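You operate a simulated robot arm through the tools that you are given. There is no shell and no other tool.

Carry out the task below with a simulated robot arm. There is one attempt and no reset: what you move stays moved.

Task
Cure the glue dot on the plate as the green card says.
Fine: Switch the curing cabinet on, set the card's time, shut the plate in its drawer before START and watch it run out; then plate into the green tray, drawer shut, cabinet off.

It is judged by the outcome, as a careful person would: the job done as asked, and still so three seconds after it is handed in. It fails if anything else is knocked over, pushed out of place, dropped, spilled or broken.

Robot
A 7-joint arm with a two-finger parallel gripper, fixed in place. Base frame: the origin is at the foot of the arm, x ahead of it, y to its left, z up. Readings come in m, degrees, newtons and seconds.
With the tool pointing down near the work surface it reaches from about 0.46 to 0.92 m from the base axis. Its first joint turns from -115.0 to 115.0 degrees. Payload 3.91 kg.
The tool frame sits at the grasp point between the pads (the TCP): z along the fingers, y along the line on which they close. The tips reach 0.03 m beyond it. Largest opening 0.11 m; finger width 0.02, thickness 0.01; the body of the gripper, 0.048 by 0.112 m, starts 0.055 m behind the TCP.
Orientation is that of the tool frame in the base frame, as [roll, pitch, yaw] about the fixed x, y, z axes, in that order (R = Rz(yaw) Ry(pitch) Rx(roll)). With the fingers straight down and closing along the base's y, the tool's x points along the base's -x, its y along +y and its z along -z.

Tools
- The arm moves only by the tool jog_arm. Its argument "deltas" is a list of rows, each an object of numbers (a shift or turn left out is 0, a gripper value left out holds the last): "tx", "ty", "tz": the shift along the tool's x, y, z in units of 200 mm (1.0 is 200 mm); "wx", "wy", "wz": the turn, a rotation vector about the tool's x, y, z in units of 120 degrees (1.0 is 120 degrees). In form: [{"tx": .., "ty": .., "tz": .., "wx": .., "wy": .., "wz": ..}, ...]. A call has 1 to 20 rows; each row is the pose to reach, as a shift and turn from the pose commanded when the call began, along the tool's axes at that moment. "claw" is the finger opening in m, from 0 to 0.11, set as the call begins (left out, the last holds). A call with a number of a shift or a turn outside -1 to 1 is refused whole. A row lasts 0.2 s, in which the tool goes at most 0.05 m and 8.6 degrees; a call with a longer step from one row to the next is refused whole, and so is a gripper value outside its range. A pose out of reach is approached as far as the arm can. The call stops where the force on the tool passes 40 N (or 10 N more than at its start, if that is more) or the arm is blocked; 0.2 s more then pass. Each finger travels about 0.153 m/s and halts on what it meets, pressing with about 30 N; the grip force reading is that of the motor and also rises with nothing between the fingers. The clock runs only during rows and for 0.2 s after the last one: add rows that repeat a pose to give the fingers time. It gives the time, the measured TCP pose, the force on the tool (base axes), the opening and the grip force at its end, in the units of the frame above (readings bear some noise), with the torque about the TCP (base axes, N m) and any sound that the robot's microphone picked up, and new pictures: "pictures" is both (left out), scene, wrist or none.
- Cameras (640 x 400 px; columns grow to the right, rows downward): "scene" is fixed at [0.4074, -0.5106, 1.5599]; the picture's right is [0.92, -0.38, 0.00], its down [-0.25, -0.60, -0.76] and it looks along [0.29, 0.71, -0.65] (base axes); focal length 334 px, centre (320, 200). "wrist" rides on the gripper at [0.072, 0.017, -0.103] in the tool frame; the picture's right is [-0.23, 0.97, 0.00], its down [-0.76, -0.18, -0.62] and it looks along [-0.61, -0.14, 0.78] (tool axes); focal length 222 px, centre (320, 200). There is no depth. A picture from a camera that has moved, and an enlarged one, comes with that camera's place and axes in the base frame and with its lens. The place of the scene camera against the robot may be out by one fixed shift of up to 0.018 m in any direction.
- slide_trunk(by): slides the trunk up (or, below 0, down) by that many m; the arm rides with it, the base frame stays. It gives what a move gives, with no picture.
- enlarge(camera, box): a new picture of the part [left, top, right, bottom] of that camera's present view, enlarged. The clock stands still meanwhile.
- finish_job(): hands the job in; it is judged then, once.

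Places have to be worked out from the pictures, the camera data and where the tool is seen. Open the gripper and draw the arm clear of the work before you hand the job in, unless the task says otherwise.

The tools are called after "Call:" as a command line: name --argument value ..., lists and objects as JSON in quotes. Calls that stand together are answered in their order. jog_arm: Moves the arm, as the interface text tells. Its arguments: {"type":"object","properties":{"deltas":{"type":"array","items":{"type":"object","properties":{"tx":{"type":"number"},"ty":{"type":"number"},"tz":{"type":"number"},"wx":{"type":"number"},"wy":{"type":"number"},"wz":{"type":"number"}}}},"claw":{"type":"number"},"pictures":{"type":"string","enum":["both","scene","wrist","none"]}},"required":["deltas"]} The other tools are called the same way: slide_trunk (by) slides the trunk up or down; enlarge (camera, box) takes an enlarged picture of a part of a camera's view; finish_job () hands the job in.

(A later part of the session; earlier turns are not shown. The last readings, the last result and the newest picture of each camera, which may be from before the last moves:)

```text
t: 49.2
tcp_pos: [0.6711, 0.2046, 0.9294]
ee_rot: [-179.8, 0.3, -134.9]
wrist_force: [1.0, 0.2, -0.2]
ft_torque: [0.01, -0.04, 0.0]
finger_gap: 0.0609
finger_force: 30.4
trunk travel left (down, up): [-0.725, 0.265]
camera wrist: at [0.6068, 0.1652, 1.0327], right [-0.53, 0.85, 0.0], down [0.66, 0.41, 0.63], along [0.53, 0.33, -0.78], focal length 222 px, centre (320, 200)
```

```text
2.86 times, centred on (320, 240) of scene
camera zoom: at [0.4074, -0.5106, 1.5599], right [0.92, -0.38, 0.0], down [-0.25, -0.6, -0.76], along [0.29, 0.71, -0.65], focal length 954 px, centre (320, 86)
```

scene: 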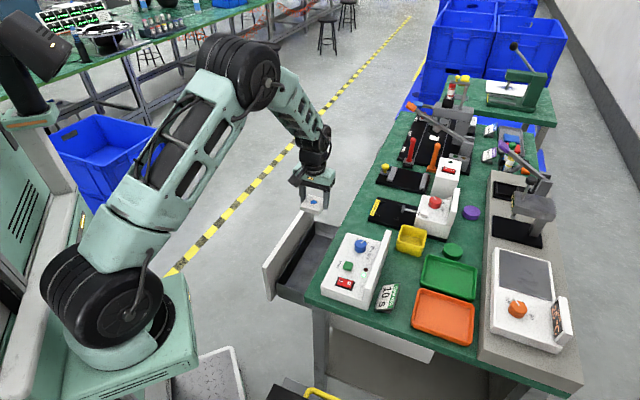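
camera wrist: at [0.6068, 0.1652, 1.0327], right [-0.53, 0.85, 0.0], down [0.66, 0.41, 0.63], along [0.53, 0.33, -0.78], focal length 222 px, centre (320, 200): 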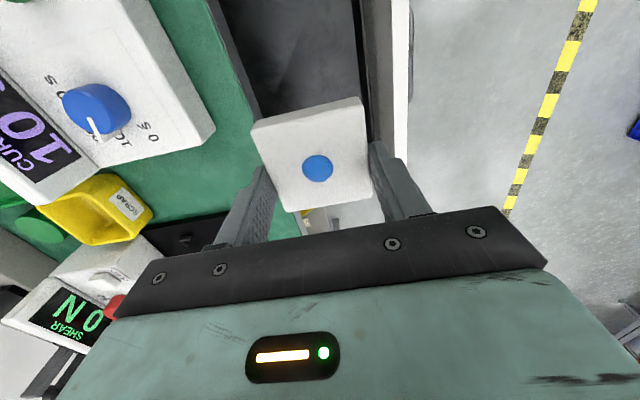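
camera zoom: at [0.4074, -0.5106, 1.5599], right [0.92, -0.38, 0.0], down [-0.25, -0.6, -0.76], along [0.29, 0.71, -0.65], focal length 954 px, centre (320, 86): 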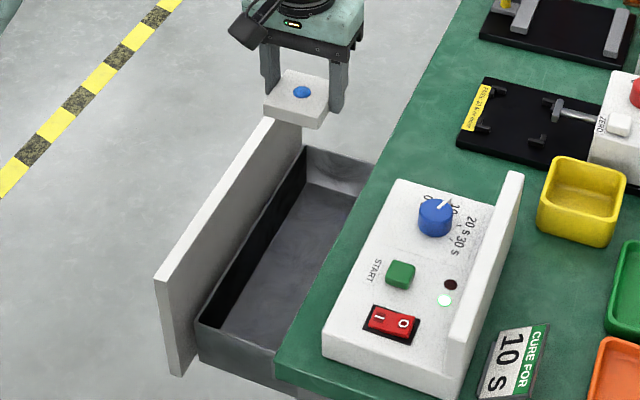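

Plate and fingers are over the drawer's open area (d≈0.33 between the front panel and the bench edge). I lower it slowly toward the drawer, watching forces.

Call:
jog_arm --deltas '[{"tz": 0.03}, {"tz": 0.08}, {"tz": 0.15}, {"tz": 0.22}, {"tz": 0.29}, {"tz": 0.36}, {"tz": 0.43}, {"tz": 0.5}, {"tz": 0.57}, {"tz": 0.64}, {"tz": 0.71}, {"tz": 0.77}, {"tz": 0.81}, {"tz": 0.83}, {"tz": 0.83}]' --pictures "both"

Call:
enlarge --camera "wrist" --box '[160, 0, 460, 240]'

Call:
enlarge --camera "scene" --box '[250, 170, 390, 310]'

```text
t: 52.4
tcp_pos: [0.6724, 0.2045, 0.7629]
ee_rot: [-179.8, 0.3, -134.9]
wrist_force: [-1.8, 0.6, -0.4]
ft_torque: [0.01, 0.0, 0.03]
finger_gap: 0.0607
finger_force: 30.2
trunk travel left (down, up): [-0.725, 0.265]
camera wrist: at [0.6078, 0.1654, 0.8657], right [-0.53, 0.85, 0.0], down [0.66, 0.41, 0.63], along [0.53, 0.33, -0.78], focal length 222 px, centre (320, 200)
```

scene: 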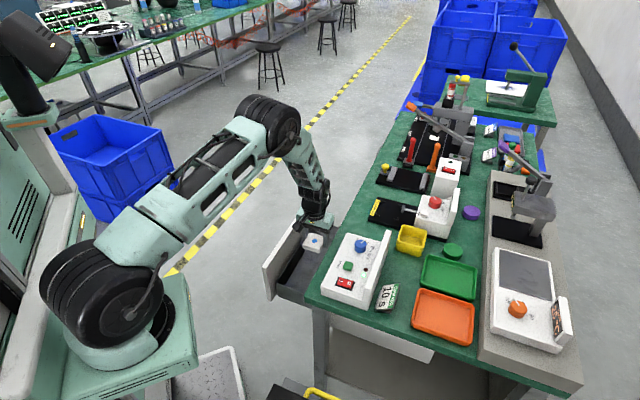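
wrist: 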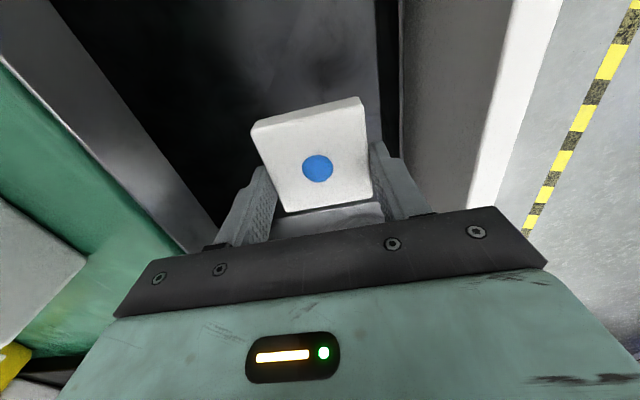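

```text
1.67 times, centred on (310, 120) of wrist
camera zoom: at [0.6078, 0.1654, 0.8657], right [-0.53, 0.85, 0.0], down [0.66, 0.41, 0.63], along [0.53, 0.33, -0.78], focal length 370 px, centre (337, 333)
```

zoom: 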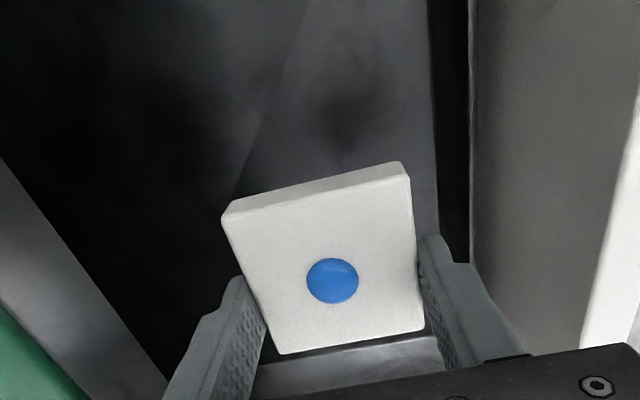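

```text
2.86 times, centred on (320, 240) of scene
camera zoom: at [0.4074, -0.5106, 1.5599], right [0.92, -0.38, 0.0], down [-0.25, -0.6, -0.76], along [0.29, 0.71, -0.65], focal length 954 px, centre (320, 86)
```

zoom: 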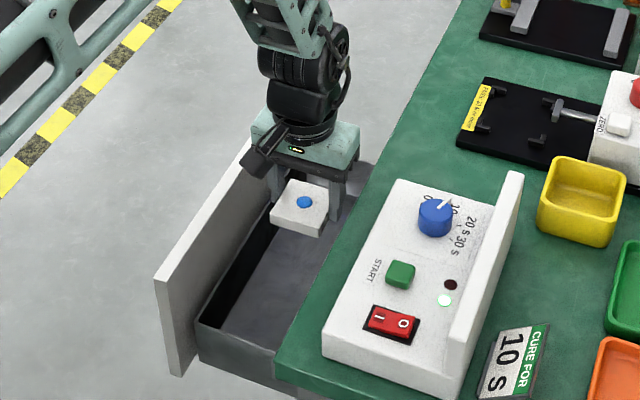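

Clear all around. I keep lowering, in finer steps, to find the drawer floor by contact.

Call:
jog_arm --deltas '[{"tz": 0.04}, {"tz": 0.08}, {"tz": 0.12}, {"tz": 0.16}, {"tz": 0.2}, {"tz": 0.24}, {"tz": 0.27}, {"tz": 0.29}, {"tz": 0.305}, {"tz": 0.32}, {"tz": 0.335}, {"tz": 0.35}, {"tz": 0.365}, {"tz": 0.38}, {"tz": 0.395}, {"tz": 0.41}]' --pictures "both"

Call:
enlarge --camera "scene" --box '[250, 170, 390, 310]'

```text
t: 55.8
tcp_pos: [0.6731, 0.204, 0.6805]
ee_rot: [-179.8, 0.2, -134.9]
wrist_force: [0.0, -0.8, -1.2]
ft_torque: [-0.01, 0.01, -0.01]
finger_gap: 0.0609
finger_force: 30.4
trunk travel left (down, up): [-0.725, 0.265]
camera wrist: at [0.6085, 0.1653, 0.784], right [-0.53, 0.85, 0.0], down [0.66, 0.41, 0.63], along [0.53, 0.33, -0.78], focal length 222 px, centre (320, 200)
```

scene: 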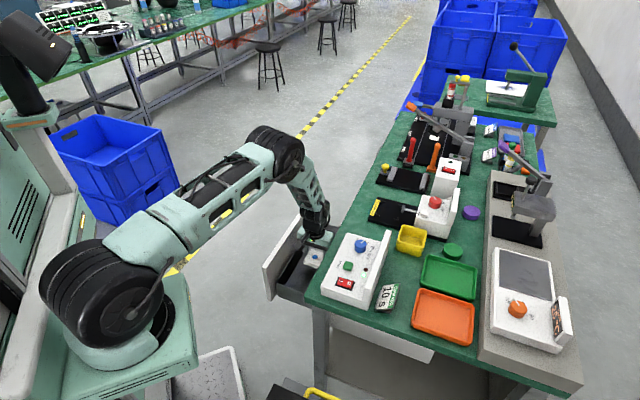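
wrist: 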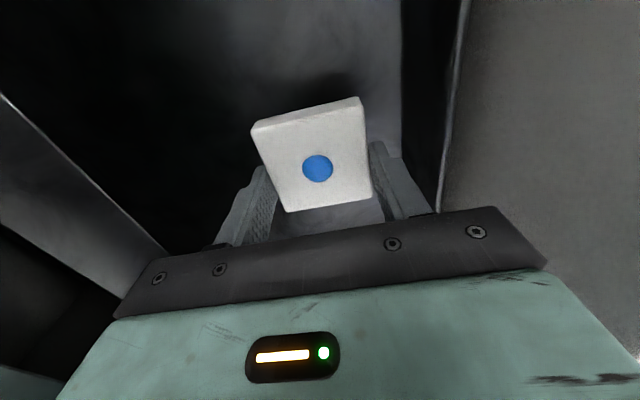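

```text
2.86 times, centred on (320, 240) of scene
camera zoom: at [0.4074, -0.5106, 1.5599], right [0.92, -0.38, 0.0], down [-0.25, -0.6, -0.76], along [0.29, 0.71, -0.65], focal length 954 px, centre (320, 86)
```

zoom: 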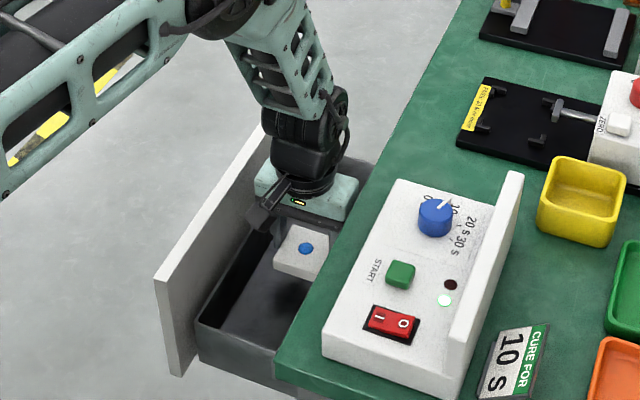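

No contact yet with the plate bottom at about z=0.650. I continue down in 3 mm steps.

Call:
jog_arm --deltas '[{"tz": 0.0125}, {"tz": 0.025}, {"tz": 0.0375}, {"tz": 0.05}, {"tz": 0.0625}, {"tz": 0.075}, {"tz": 0.0875}, {"tz": 0.1}, {"tz": 0.1125}, {"tz": 0.125}, {"tz": 0.1375}, {"tz": 0.15}]' --pictures "both"

Call:
enlarge --camera "scene" --box '[250, 170, 390, 310]'

```text
t: 58.4
tcp_pos: [0.672, 0.2043, 0.6511]
ee_rot: [-179.7, 0.2, -134.8]
wrist_force: [0.2, 0.9, -0.8]
ft_torque: [0.03, 0.01, 0.02]
finger_gap: 0.061
finger_force: 30.2
trunk travel left (down, up): [-0.725, 0.265]
camera wrist: at [0.6079, 0.1655, 0.7539], right [-0.53, 0.85, 0.0], down [0.66, 0.41, 0.63], along [0.53, 0.33, -0.78], focal length 222 px, centre (320, 200)
```

scene: 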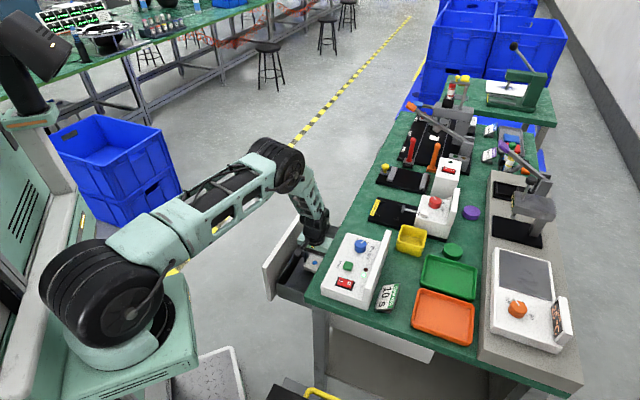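
wrist: 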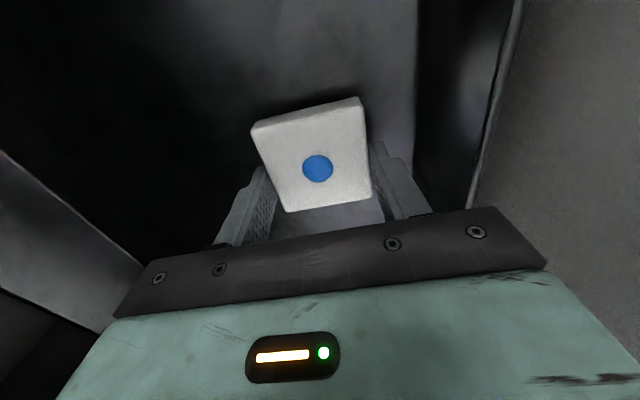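

```text
2.86 times, centred on (320, 240) of scene
camera zoom: at [0.4074, -0.5106, 1.5599], right [0.92, -0.38, 0.0], down [-0.25, -0.6, -0.76], along [0.29, 0.71, -0.65], focal length 954 px, centre (320, 86)
```

zoom: 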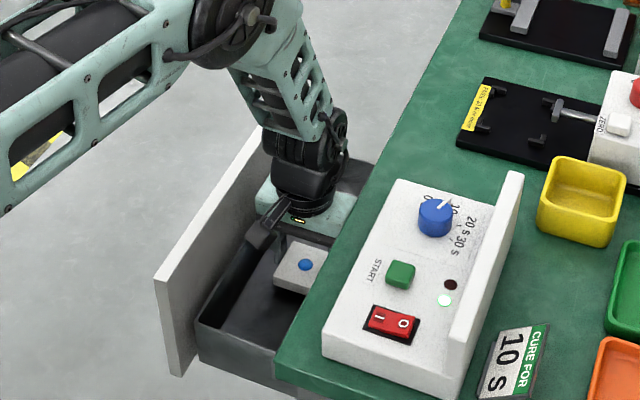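

The views put the floor near z≈0.60, about 2 cm below. I continue down in 2 mm steps until contact.

Call:
jog_arm --deltas '[{"tz": 0.02}, {"tz": 0.04}, {"tz": 0.06}, {"tz": 0.075}, {"tz": 0.085}, {"tz": 0.095}, {"tz": 0.105}, {"tz": 0.115}, {"tz": 0.125}, {"tz": 0.135}, {"tz": 0.145}, {"tz": 0.155}]' --pictures "both"

Call:
enlarge --camera "scene" --box '[250, 170, 390, 310]'

```text
t: 59.8
tcp_pos: [0.6741, 0.2042, 0.6385]
ee_rot: [-179.7, 0.3, -134.9]
wrist_force: [-7.2, -7.7, 25.0]
ft_torque: [0.31, 0.68, 0.34]
finger_gap: 0.0611
finger_force: 30.4
trunk travel left (down, up): [-0.725, 0.265]
stopped in row 6: the force on the tool passed its limit at 44 N (the readings are from after the stop); the commanded pose is now the measured one
camera wrist: at [0.609, 0.1659, 0.7401], right [-0.53, 0.85, 0.0], down [0.66, 0.41, 0.63], along [0.53, 0.33, -0.78], focal length 222 px, centre (320, 200)
```

scene: 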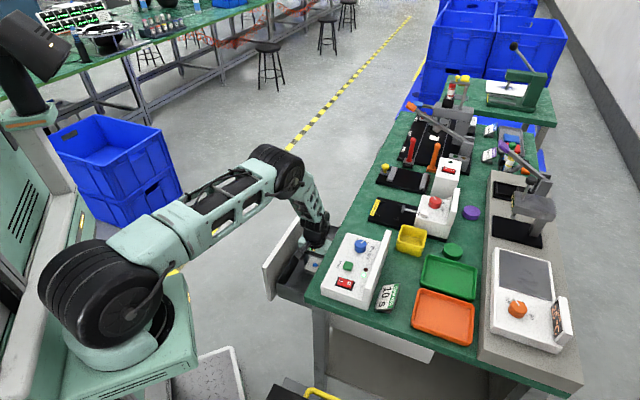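
wrist: 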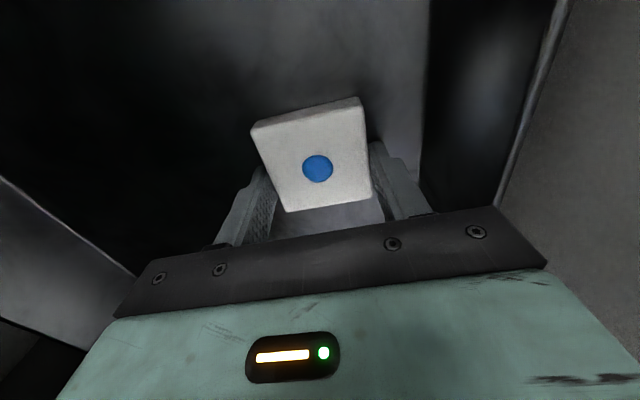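

```text
2.86 times, centred on (320, 240) of scene
camera zoom: at [0.4074, -0.5106, 1.5599], right [0.92, -0.38, 0.0], down [-0.25, -0.6, -0.76], along [0.29, 0.71, -0.65], focal length 954 px, centre (320, 86)
```

zoom: 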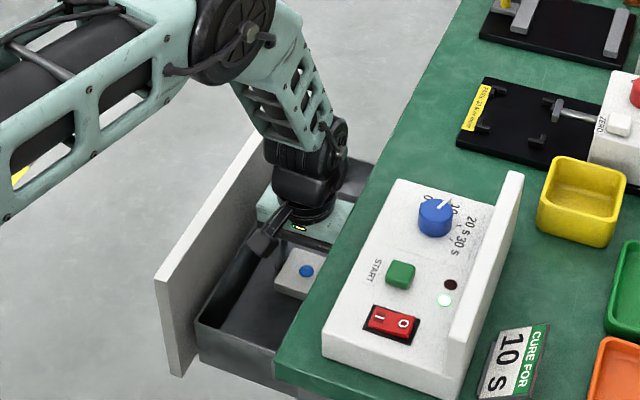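

Contact at a height matching the floor (plate bottom ≈0.608), the same force pattern as when touching the bench. I ease the load by 1 mm and open the fingers a little to release the plate.

Call:
jog_arm --deltas '[{"tz": -0.005}, {"tz": -0.005}]' --pictures "none"

Call:
jog_arm --claw 0.076 --deltas '[{"tz": -0.005}, {"tz": -0.005}, {"tz": -0.005}]' --pictures "both"

Call:
enlarge --camera "wrist" --box '[200, 40, 460, 240]'

```text
t: 60.4
tcp_pos: [0.6744, 0.2045, 0.6375]
ee_rot: [-179.9, 0.3, -134.9]
wrist_force: [-6.8, -6.8, 23.7]
ft_torque: [0.33, 0.7, 0.36]
finger_gap: 0.0607
finger_force: 29.7
trunk travel left (down, up): [-0.725, 0.265]
```

```text
t: 61.2
tcp_pos: [0.6737, 0.2039, 0.6379]
ee_rot: [-179.7, 0.3, -134.9]
wrist_force: [-2.7, -1.4, 9.5]
ft_torque: [0.22, 0.49, 0.1]
finger_gap: 0.0764
finger_force: 0.1
trunk travel left (down, up): [-0.725, 0.265]
camera wrist: at [0.6091, 0.1661, 0.7401], right [-0.53, 0.85, 0.0], down [0.66, 0.41, 0.63], along [0.53, 0.33, -0.78], focal length 222 px, centre (320, 200)
```

scene: 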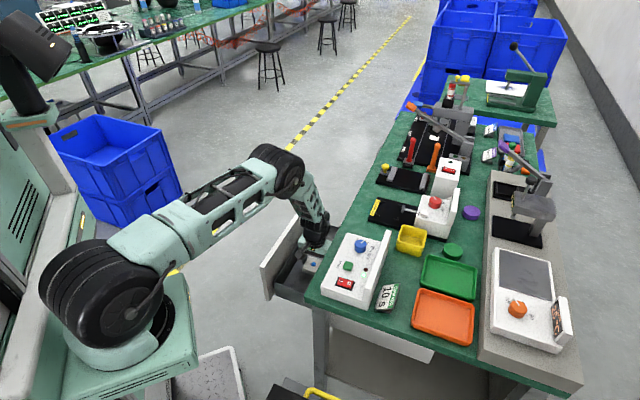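
wrist: 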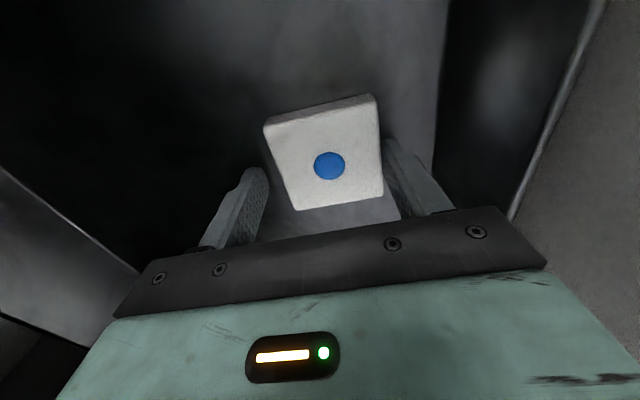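

```text
2.00 times, centred on (330, 140) of wrist
camera zoom: at [0.6091, 0.1661, 0.7401], right [-0.53, 0.85, 0.0], down [0.66, 0.41, 0.63], along [0.53, 0.33, -0.78], focal length 444 px, centre (300, 320)
```

zoom: 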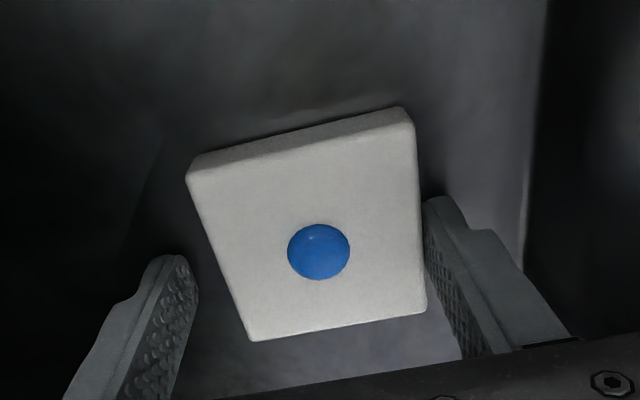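

The plate is released on the floor (it and the sliding drawer shifted about 7 mm with the outer finger). I raise 3 mm, re-centre the fingers around the plate, then rise straight up.

Call:
jog_arm --deltas '[{"tz": -0.01}, {"tz": -0.018}, {"ty": 0.015, "tz": -0.018}, {"ty": 0.03, "tz": -0.018}, {"ty": 0.03, "tz": -0.03}, {"ty": 0.03, "tz": -0.06}, {"ty": 0.03, "tz": -0.1}, {"ty": 0.03, "tz": -0.15}, {"ty": 0.03, "tz": -0.15}]' --pictures "both"

Call:
enlarge --camera "wrist" --box '[200, 40, 460, 240]'

```text
t: 63.2
tcp_pos: [0.6692, 0.2084, 0.6677]
ee_rot: [-179.8, 0.2, -135.0]
wrist_force: [-0.2, 0.1, 0.8]
ft_torque: [0.02, 0.01, 0.0]
finger_gap: 0.0761
finger_force: 0.1
trunk travel left (down, up): [-0.725, 0.265]
camera wrist: at [0.6046, 0.1704, 0.7705], right [-0.53, 0.85, 0.0], down [0.66, 0.41, 0.63], along [0.53, 0.33, -0.78], focal length 222 px, centre (320, 200)
```

scene: 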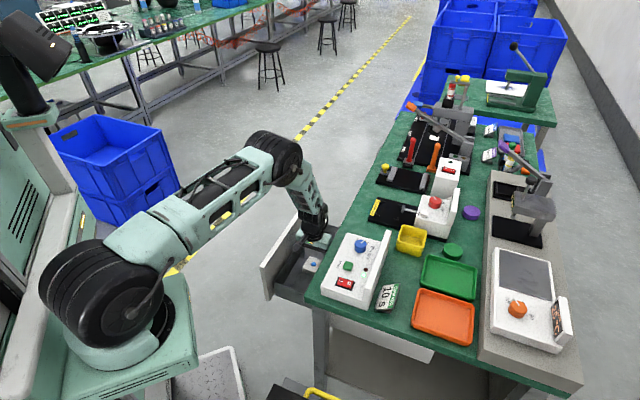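
wrist: 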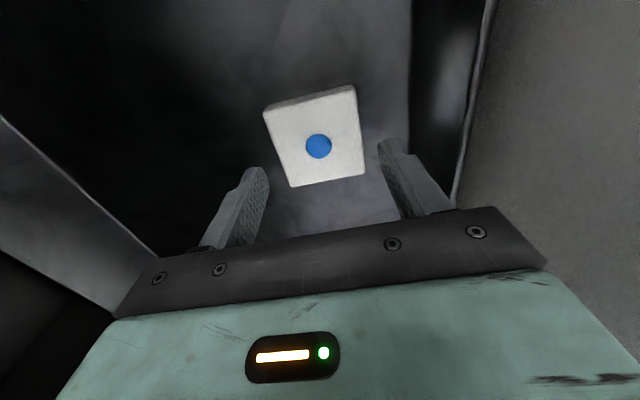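

```text
2.00 times, centred on (330, 140) of wrist
camera zoom: at [0.6046, 0.1704, 0.7705], right [-0.53, 0.85, 0.0], down [0.66, 0.41, 0.63], along [0.53, 0.33, -0.78], focal length 444 px, centre (300, 320)
```

zoom: 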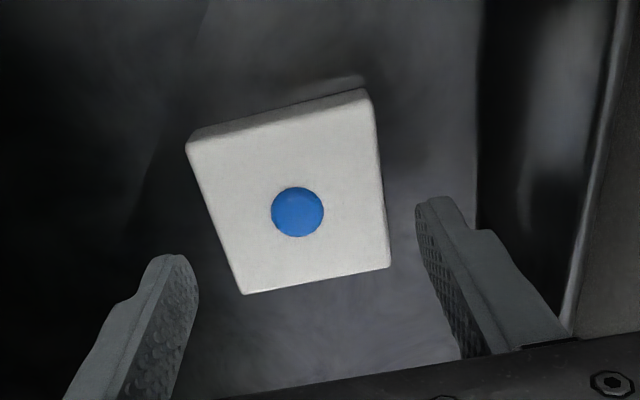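

The plate rests flat on the drawer floor, dot up. I rise out of the drawer.

Call:
jog_arm --deltas '[{"tz": -0.1}, {"tz": -0.25}, {"tz": -0.4}, {"tz": -0.6}, {"tz": -0.8}, {"tz": -1.0}, {"ty": 0.15, "tz": -1.0}, {"ty": 0.35, "tz": -1.0}, {"ty": 0.58, "tz": -1.0}, {"ty": 0.8, "tz": -1.0}, {"ty": 1.0, "tz": -1.0}, {"ty": 1.0, "tz": -1.0}]' --pictures "both"

Call:
enlarge --camera "scene" --box '[250, 170, 390, 310]'

```text
t: 65.8
tcp_pos: [0.5269, 0.3517, 0.8654]
ee_rot: [-179.8, 0.3, -134.9]
wrist_force: [-0.1, -0.7, 0.9]
ft_torque: [-0.01, -0.01, 0.01]
finger_gap: 0.0758
finger_force: 0.0
trunk travel left (down, up): [-0.725, 0.265]
camera wrist: at [0.461, 0.3126, 0.9697], right [-0.53, 0.85, 0.0], down [0.66, 0.41, 0.63], along [0.53, 0.33, -0.78], focal length 222 px, centre (320, 200)
```

scene: 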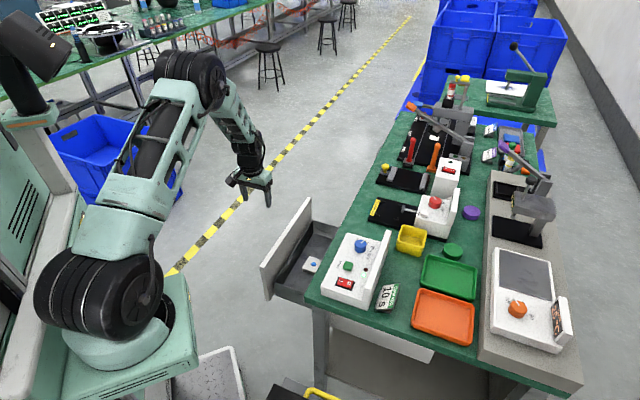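
wrist: 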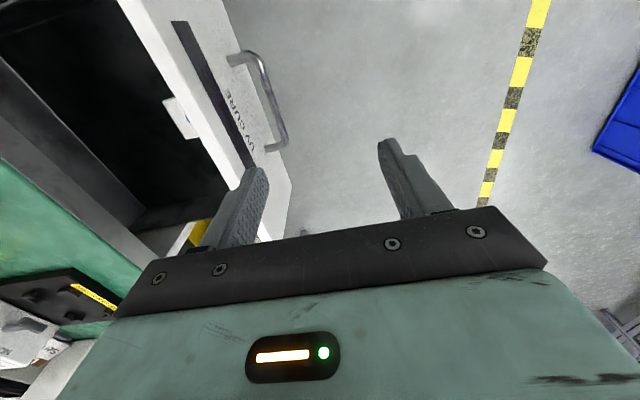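

```text
2.86 times, centred on (320, 240) of scene
camera zoom: at [0.4074, -0.5106, 1.5599], right [0.92, -0.38, 0.0], down [-0.25, -0.6, -0.76], along [0.29, 0.71, -0.65], focal length 954 px, centre (320, 86)
```

zoom: 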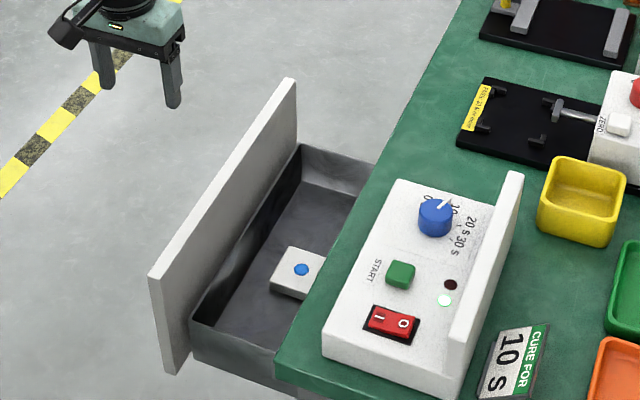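

The plate is seen lying in the drawer. I close the fingers and turn the tool 90° so its thin side faces the bench for pushing the drawer shut.

Call:
jog_arm --claw 0.0 --deltas '[{"wz": 0.068}, {"wz": 0.136}, {"wz": 0.204}, {"wz": 0.272}, {"wz": 0.34}, {"wz": 0.408}, {"wz": 0.476}, {"wz": 0.544}, {"wz": 0.612}, {"wz": 0.68}, {"wz": 0.75}, {"wz": 0.75}]' --pictures "wrist"

```text
t: 68.4
tcp_pos: [0.5272, 0.3497, 0.8663]
ee_rot: [179.7, 0.2, 134.9]
wrist_force: [-0.8, -0.9, -0.4]
ft_torque: [0.01, -0.03, -0.02]
finger_gap: 0.0
finger_force: 29.8
trunk travel left (down, up): [-0.725, 0.265]
camera wrist: at [0.4857, 0.4138, 0.9697], right [0.85, 0.53, 0.01], down [0.41, -0.66, 0.62], along [0.33, -0.53, -0.78], focal length 222 px, centre (320, 200)
```

wrist: 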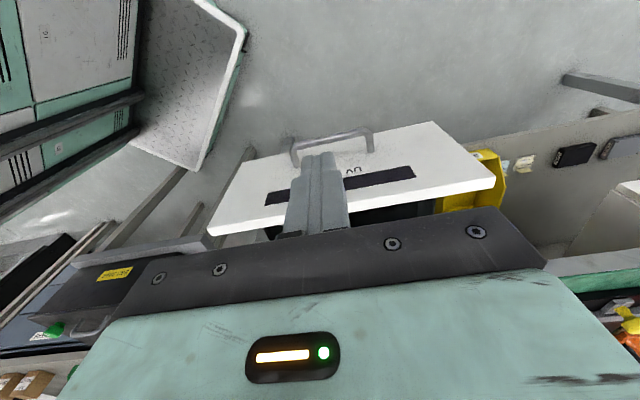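

Lined up with the middle of the handle (s≈0.62), in front of it. I lower to handle height.

Call:
jog_arm --deltas '[{"tz": 0.15}, {"tz": 0.3}, {"tz": 0.45}, {"tz": 0.6}, {"tz": 0.75}, {"tz": 0.88}, {"tz": 1.0}, {"tz": 1.0}]' --pictures "both"

Call:
enlarge --camera "wrist" --box '[200, 60, 480, 240]'

```text
t: 70.2
tcp_pos: [0.5283, 0.3503, 0.667]
ee_rot: [179.5, 0.2, 135.1]
wrist_force: [-1.0, 0.0, -0.6]
ft_torque: [-0.01, 0.0, 0.01]
finger_gap: 0.0001
finger_force: 30.3
trunk travel left (down, up): [-0.725, 0.265]
camera wrist: at [0.4872, 0.4142, 0.7703], right [0.85, 0.53, 0.01], down [0.41, -0.66, 0.62], along [0.33, -0.53, -0.78], focal length 222 px, centre (320, 200)
```

scene: 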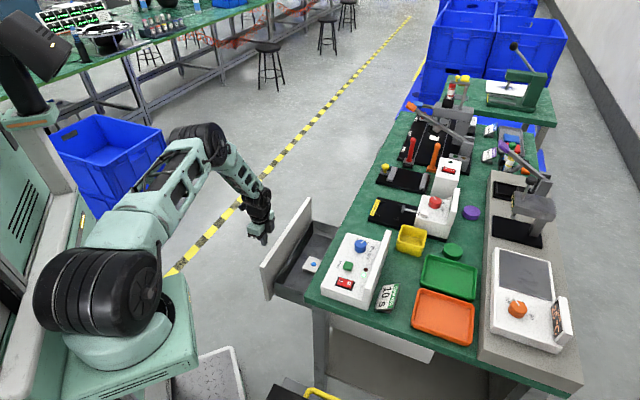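
wrist: 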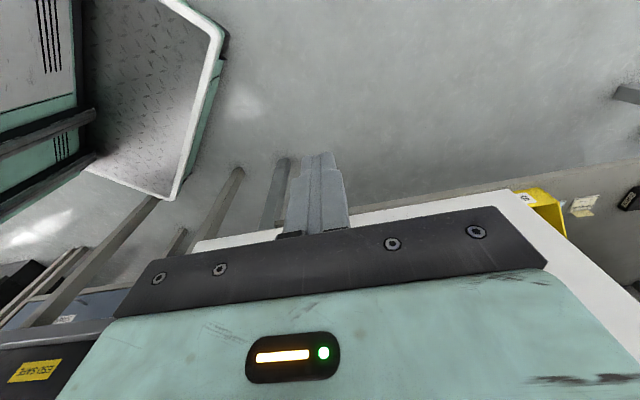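

```text
2.22 times, centred on (340, 150) of wrist
camera zoom: at [0.4872, 0.4142, 0.7703], right [0.85, 0.53, 0.01], down [0.41, -0.66, 0.62], along [0.33, -0.53, -0.78], focal length 494 px, centre (276, 311)
```

zoom: 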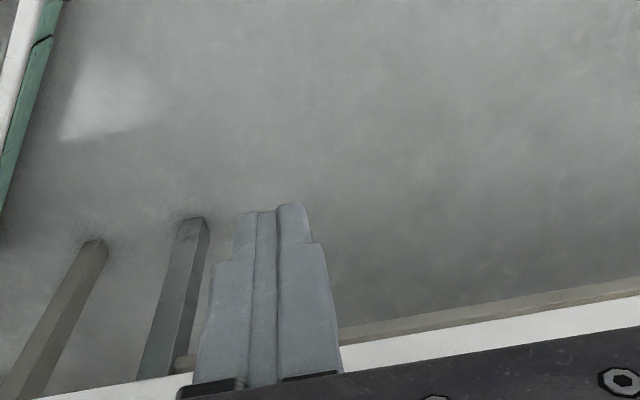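

At handle height, in front of the bar. I push the drawer inward slowly.

Call:
jog_arm --deltas '[{"tx": -0.08, "tz": 0.02}, {"tx": -0.16, "tz": 0.02}, {"tx": -0.22, "tz": 0.02}, {"tx": -0.27, "tz": 0.02}, {"tx": -0.32, "tz": 0.02}, {"tx": -0.38, "tz": 0.02}, {"tx": -0.45, "tz": 0.02}, {"tx": -0.52, "tz": 0.02}, {"tx": -0.59, "tz": 0.02}, {"tx": -0.66, "tz": 0.02}, {"tx": -0.66, "tz": 0.02}]' --pictures "both"

Call:
enlarge --camera "scene" --box '[250, 170, 390, 310]'

```text
t: 72.6
tcp_pos: [0.6224, 0.2573, 0.6631]
ee_rot: [179.7, 0.3, 135.0]
wrist_force: [-0.1, -0.4, -0.2]
ft_torque: [0.0, 0.02, -0.02]
finger_gap: 0.0002
finger_force: 30.3
trunk travel left (down, up): [-0.725, 0.265]
camera wrist: at [0.5805, 0.3206, 0.7659], right [0.85, 0.53, 0.01], down [0.41, -0.66, 0.62], along [0.33, -0.53, -0.78], focal length 222 px, centre (320, 200)
```

scene: 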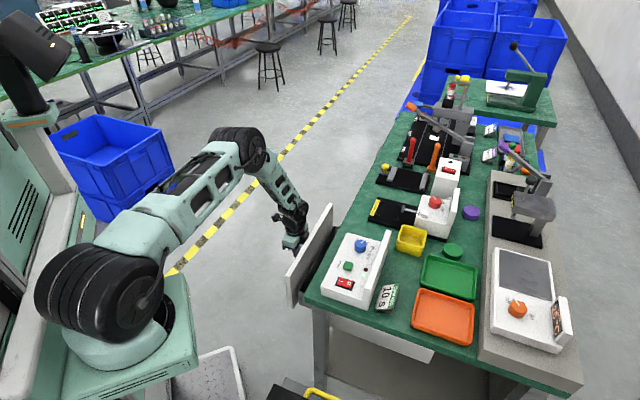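
wrist: 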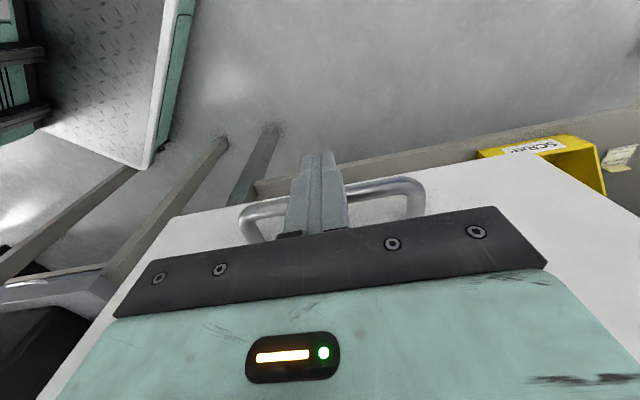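

```text
2.86 times, centred on (320, 240) of scene
camera zoom: at [0.4074, -0.5106, 1.5599], right [0.92, -0.38, 0.0], down [-0.25, -0.6, -0.76], along [0.29, 0.71, -0.65], focal length 954 px, centre (320, 86)
```

zoom: 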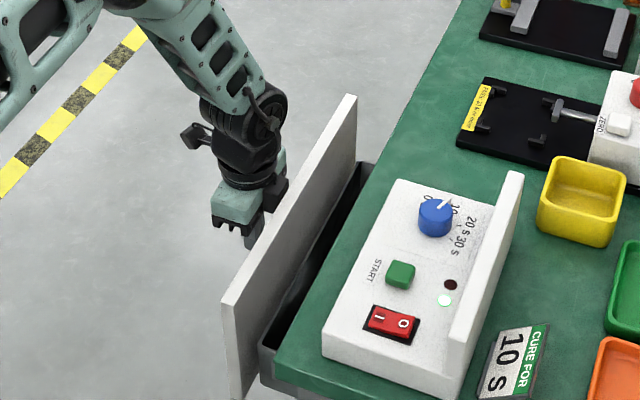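

The drawer is gliding in. I keep pushing slowly until it seats.

Call:
jog_arm --deltas '[{"tx": -0.05}, {"tx": -0.11}, {"tx": -0.17}, {"tx": -0.23}, {"tx": -0.29}, {"tx": -0.35}, {"tx": -0.4}, {"tx": -0.43}, {"tx": -0.455}, {"tx": -0.475}, {"tx": -0.49}, {"tx": -0.505}]' --pictures "both"

Call:
enlarge --camera "scene" --box '[250, 170, 390, 310]'

```text
t: 75.2
tcp_pos: [0.6896, 0.1901, 0.663]
ee_rot: [179.8, 0.0, 135.3]
wrist_force: [-21.1, 17.1, 2.9]
ft_torque: [0.38, 0.1, -0.01]
finger_gap: 0.0
finger_force: 30.0
trunk travel left (down, up): [-0.725, 0.265]
camera wrist: at [0.6485, 0.2534, 0.767], right [0.85, 0.53, 0.0], down [0.42, -0.67, 0.62], along [0.33, -0.52, -0.78], focal length 222 px, centre (320, 200)
```

scene: 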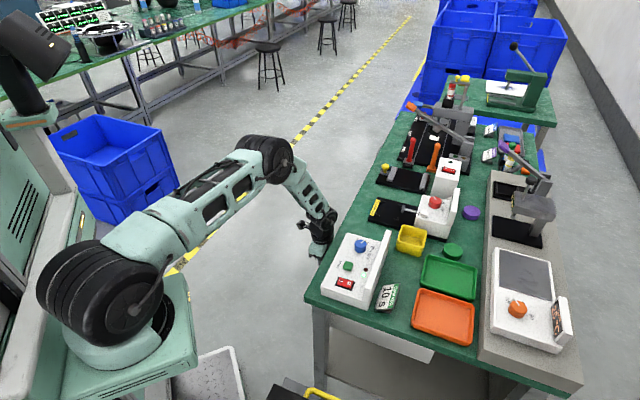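
wrist: 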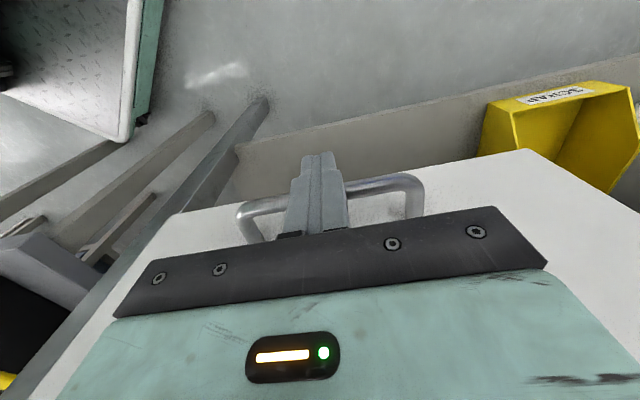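

```text
2.86 times, centred on (320, 240) of scene
camera zoom: at [0.4074, -0.5106, 1.5599], right [0.92, -0.38, 0.0], down [-0.25, -0.6, -0.76], along [0.29, 0.71, -0.65], focal length 954 px, centre (320, 86)
```

zoom: 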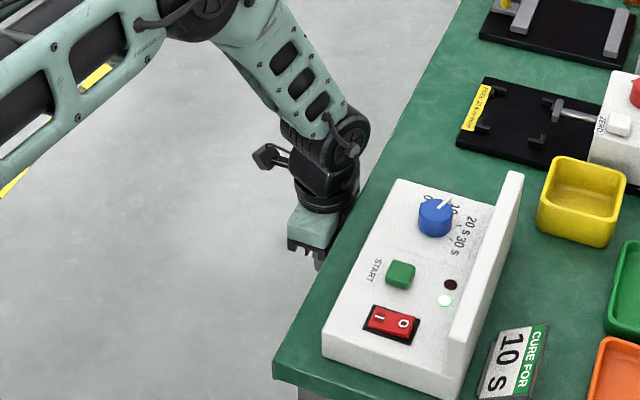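

Force builds up at d≈0.353, so the drawer is seated. I back off, rise, and check it.

Call:
jog_arm --deltas '[{"tx": 0.06}, {"tx": 0.16}, {"tx": 0.3}, {"tx": 0.4}, {"tx": 0.4, "tz": -0.2}, {"tx": 0.4, "tz": -0.4}, {"tx": 0.4, "tz": -0.6}, {"tx": 0.4, "tz": -0.8}, {"tx": 0.4, "tz": -1.0}, {"tx": 0.4, "tz": -1.0}]' --pictures "both"

Call:
enlarge --camera "wrist" --box '[180, 40, 500, 240]'

```text
t: 77.4
tcp_pos: [0.6355, 0.2414, 0.8631]
ee_rot: [179.7, 0.1, 135.1]
wrist_force: [0.2, 0.1, -0.1]
ft_torque: [-0.02, -0.02, -0.01]
finger_gap: 0.0001
finger_force: 30.2
trunk travel left (down, up): [-0.725, 0.265]
camera wrist: at [0.5949, 0.305, 0.9661], right [0.85, 0.53, 0.01], down [0.41, -0.66, 0.62], along [0.33, -0.53, -0.78], focal length 222 px, centre (320, 200)
```

scene: 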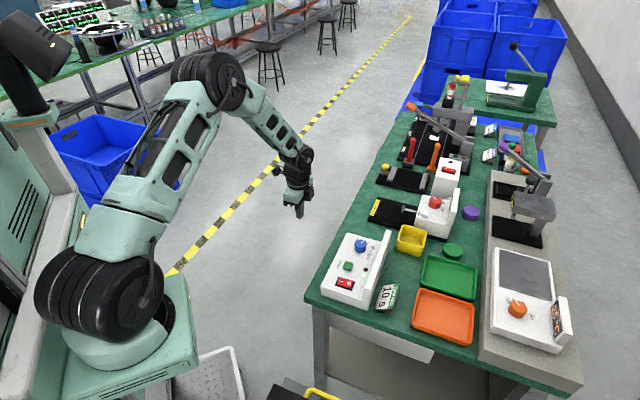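
wrist: 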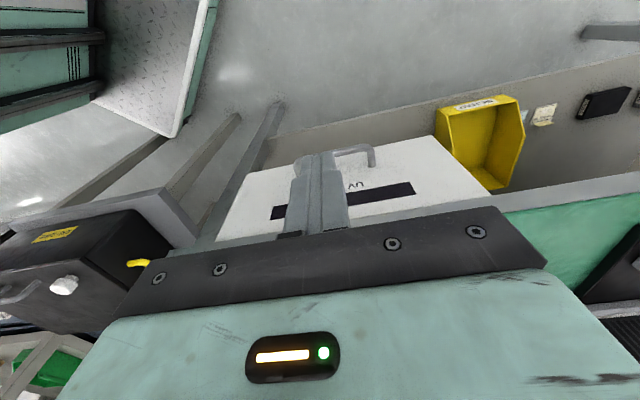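

```text
2.00 times, centred on (340, 140) of wrist
camera zoom: at [0.5949, 0.305, 0.9661], right [0.85, 0.53, 0.01], down [0.41, -0.66, 0.62], along [0.33, -0.53, -0.78], focal length 444 px, centre (280, 320)
```

zoom: 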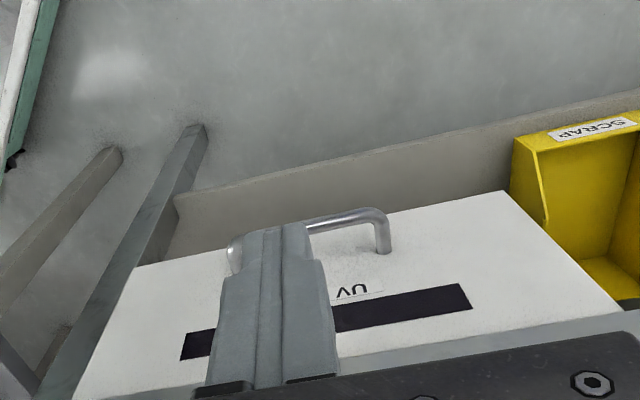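

The handle is back at its original position (d≈0.372), so the drawer is shut. Now toward the START button: rise, then move over the panel.

Call:
jog_arm --deltas '[{"tz": -0.2}, {"tz": -0.35}, {"tx": -0.15, "ty": -0.1, "tz": -0.35}, {"tx": -0.33, "ty": -0.22, "tz": -0.35}, {"tx": -0.52, "ty": -0.34, "tz": -0.35}, {"tx": -0.7, "ty": -0.47, "tz": -0.35}, {"tx": -0.86, "ty": -0.58, "tz": -0.35}, {"tx": -1.0, "ty": -0.69, "tz": -0.35}, {"tx": -1.0, "ty": -0.69, "tz": -0.35}]' --pictures "both"

Call:
enlarge --camera "wrist" --box '[180, 20, 460, 240]'

```text
t: 79.4
tcp_pos: [0.6798, 0.0032, 0.9318]
ee_rot: [179.7, 0.2, 135.0]
wrist_force: [-0.3, 0.5, 0.1]
ft_torque: [0.02, 0.03, 0.0]
finger_gap: 0.0002
finger_force: 30.3
trunk travel left (down, up): [-0.725, 0.265]
camera wrist: at [0.6384, 0.0667, 1.0353], right [0.85, 0.53, 0.01], down [0.41, -0.66, 0.62], along [0.33, -0.53, -0.78], focal length 222 px, centre (320, 200)
```

scene: 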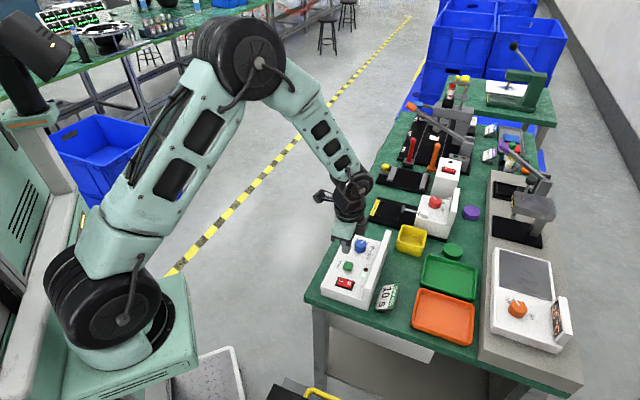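
wrist: 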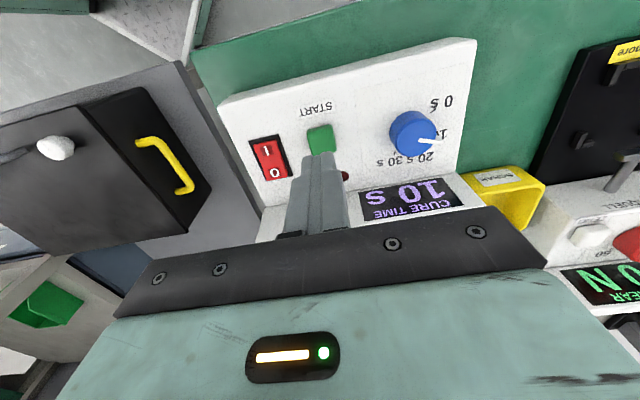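

```text
1.82 times, centred on (320, 130) of wrist
camera zoom: at [0.6384, 0.0667, 1.0353], right [0.85, 0.53, 0.01], down [0.41, -0.66, 0.62], along [0.33, -0.53, -0.78], focal length 404 px, centre (320, 327)
```

zoom: 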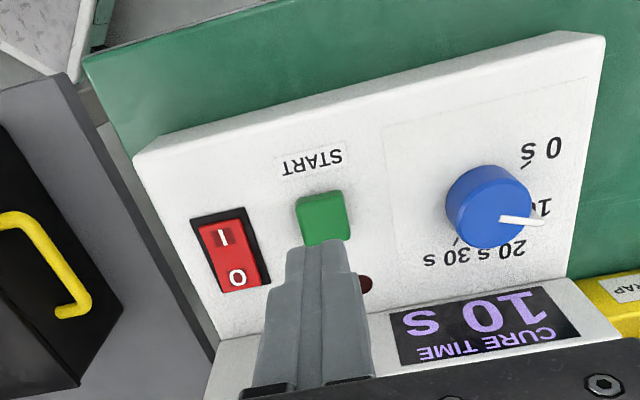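

The display still reads 10 s and START is about 8 mm ahead of the fingertips' axis. I shift and press it gently.

Call:
jog_arm --deltas '[{"tx": -0.04, "tz": 0.08}, {"tx": -0.042, "tz": 0.16}, {"tx": -0.042, "tz": 0.23}, {"tx": -0.042, "tz": 0.26}, {"tx": -0.042, "tz": 0.28}, {"tx": -0.042, "tz": 0.29}, {"tx": -0.042, "tz": 0.3}, {"tx": -0.042, "tz": 0.31}]' --pictures "both"

Call:
enlarge --camera "wrist" --box '[180, 20, 500, 240]'

```text
t: 81.2
tcp_pos: [0.6864, -0.0023, 0.8735]
ee_rot: [179.4, 0.2, 135.1]
wrist_force: [0.2, 0.7, 25.4]
ft_torque: [0.02, 0.03, 0.01]
finger_gap: 0.0
finger_force: 30.0
trunk travel left (down, up): [-0.725, 0.265]
heard: click
camera wrist: at [0.6447, 0.061, 0.9761], right [0.85, 0.53, 0.01], down [0.41, -0.66, 0.63], along [0.34, -0.53, -0.78], focal length 222 px, centre (320, 200)
```

scene: 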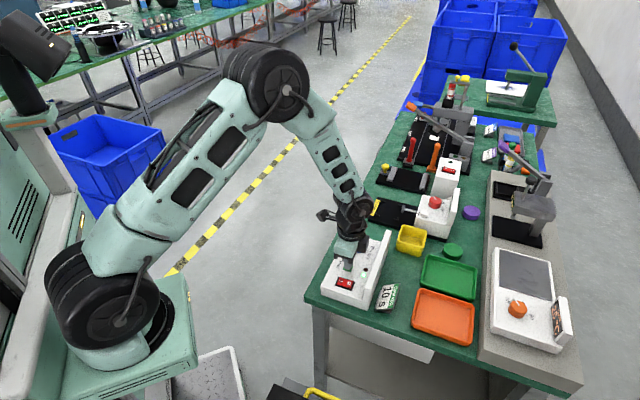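
wrist: 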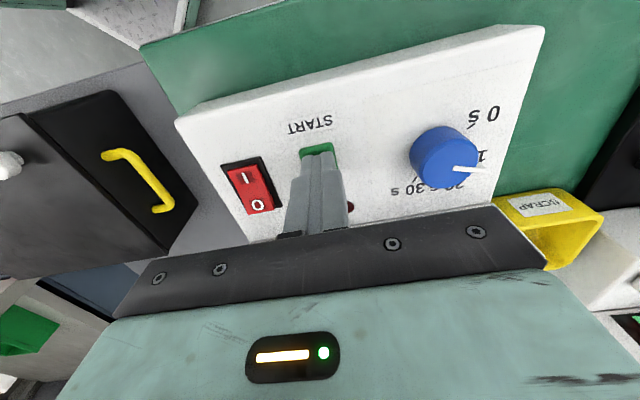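

```text
1.82 times, centred on (340, 130) of wrist
camera zoom: at [0.6447, 0.061, 0.9761], right [0.85, 0.53, 0.01], down [0.41, -0.66, 0.63], along [0.34, -0.53, -0.78], focal length 404 px, centre (284, 327)
```

zoom: 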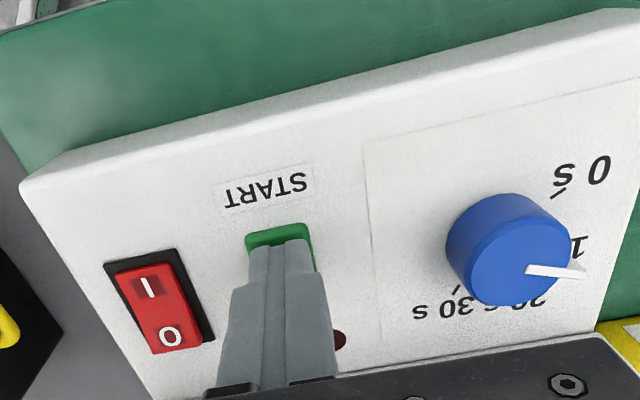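

Heard a click under 25 N. I lift off so that I can see whether the run has started.

Call:
jog_arm --deltas '[{"tz": -0.06}, {"tz": -0.18}, {"tz": -0.32}, {"tz": -0.32}]' --pictures "both"

Call:
enlarge --camera "wrist" --box '[180, 20, 500, 240]'

Call:
enlarge --camera "scene" --box '[310, 200, 430, 310]'

```text
t: 82.2
tcp_pos: [0.6859, -0.0032, 0.9355]
ee_rot: [179.7, 0.2, 135.1]
wrist_force: [-0.1, -0.1, 0.9]
ft_torque: [0.01, -0.02, 0.02]
finger_gap: 0.0
finger_force: 30.5
trunk travel left (down, up): [-0.725, 0.265]
camera wrist: at [0.6439, 0.0604, 1.0389], right [0.85, 0.53, 0.0], down [0.41, -0.66, 0.62], along [0.33, -0.53, -0.78], focal length 222 px, centre (320, 200)
```

scene: 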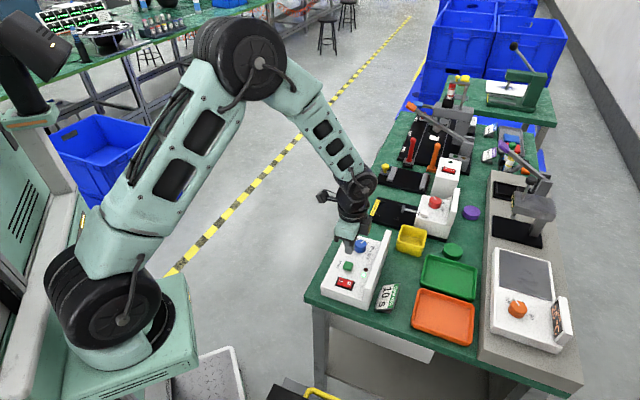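
wrist: 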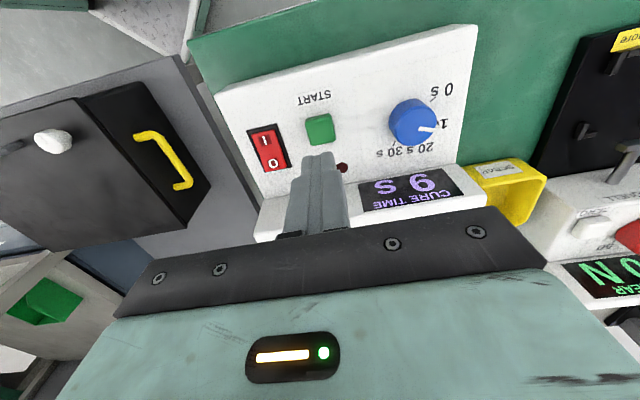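

```text
1.82 times, centred on (340, 130) of wrist
camera zoom: at [0.6439, 0.0604, 1.0389], right [0.85, 0.53, 0.0], down [0.41, -0.66, 0.62], along [0.33, -0.53, -0.78], focal length 404 px, centre (284, 327)
```

zoom: 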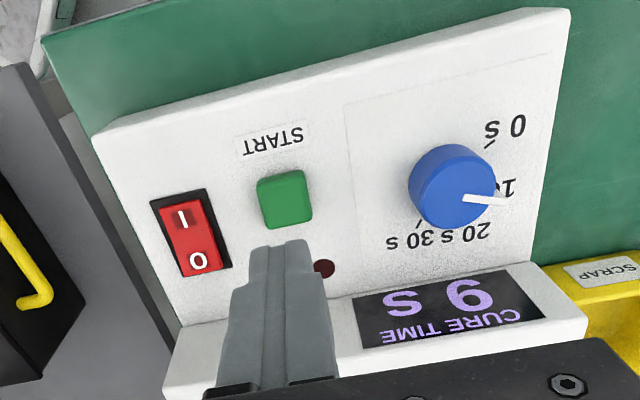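

```text
3.64 times, centred on (370, 255) of scene
camera zoom: at [0.4074, -0.5106, 1.5599], right [0.92, -0.38, 0.0], down [-0.25, -0.6, -0.76], along [0.29, 0.71, -0.65], focal length 1214 px, centre (138, 0)
```

zoom: 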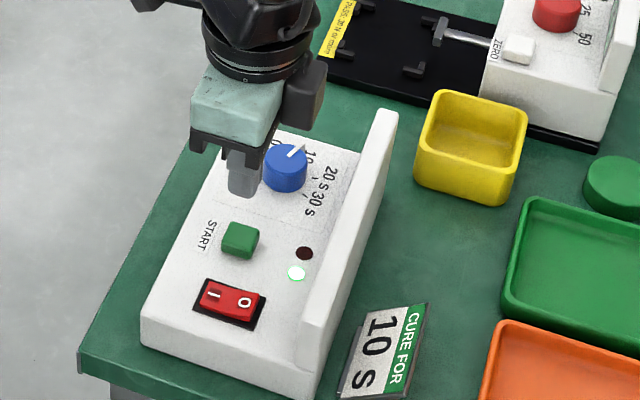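

The display counts down: 9 s. I hold still and watch it run out.

Call:
jog_arm --deltas '[{"tz": 0.0}, {"tz": 0.0}, {"tz": 0.0}, {"tz": 0.0}, {"tz": 0.0}, {"tz": 0.0}, {"tz": 0.0}, {"tz": 0.0}, {"tz": 0.0}, {"tz": 0.0}, {"tz": 0.0}, {"tz": 0.0}, {"tz": 0.0}, {"tz": 0.0}, {"tz": 0.0}, {"tz": 0.0}, {"tz": 0.0}, {"tz": 0.0}, {"tz": 0.0}, {"tz": 0.0}]' --pictures "wrist"

Call:
jog_arm --deltas '[{"tz": 0.0}, {"tz": 0.0}, {"tz": 0.0}, {"tz": 0.0}, {"tz": 0.0}, {"tz": 0.0}, {"tz": 0.0}, {"tz": 0.0}, {"tz": 0.0}, {"tz": 0.0}, {"tz": 0.0}, {"tz": 0.0}, {"tz": 0.0}, {"tz": 0.0}, {"tz": 0.0}, {"tz": 0.0}, {"tz": 0.0}, {"tz": 0.0}, {"tz": 0.0}, {"tz": 0.0}]' --pictures "wrist"

```text
t: 86.4
tcp_pos: [0.685, -0.0021, 0.9357]
ee_rot: [179.8, 0.2, 135.1]
wrist_force: [0.3, 0.0, 0.9]
ft_torque: [-0.04, -0.02, 0.0]
finger_gap: 0.0004
finger_force: 30.2
trunk travel left (down, up): [-0.725, 0.265]
camera wrist: at [0.6439, 0.0605, 1.0389], right [0.85, 0.53, 0.01], down [0.41, -0.66, 0.62], along [0.33, -0.53, -0.78], focal length 222 px, centre (320, 200)
```

wrist: 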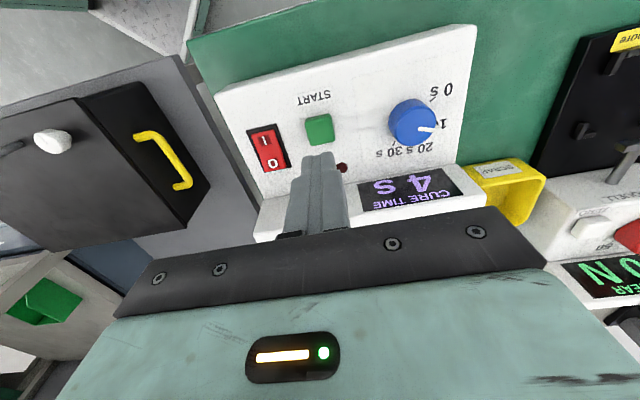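

```text
t: 90.6
tcp_pos: [0.6848, -0.0039, 0.9354]
ee_rot: [179.7, 0.1, 135.1]
wrist_force: [0.2, -0.8, 0.1]
ft_torque: [0.0, 0.01, -0.04]
finger_gap: 0.0002
finger_force: 30.4
trunk travel left (down, up): [-0.725, 0.265]
camera wrist: at [0.6439, 0.0605, 1.0389], right [0.85, 0.53, 0.01], down [0.41, -0.66, 0.62], along [0.33, -0.53, -0.78], focal length 222 px, centre (320, 200)
```

wrist: 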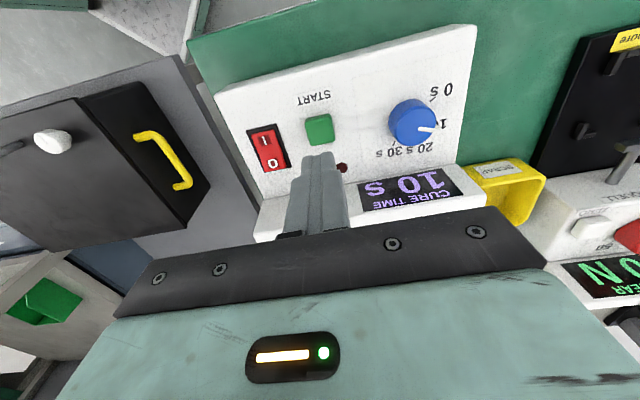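

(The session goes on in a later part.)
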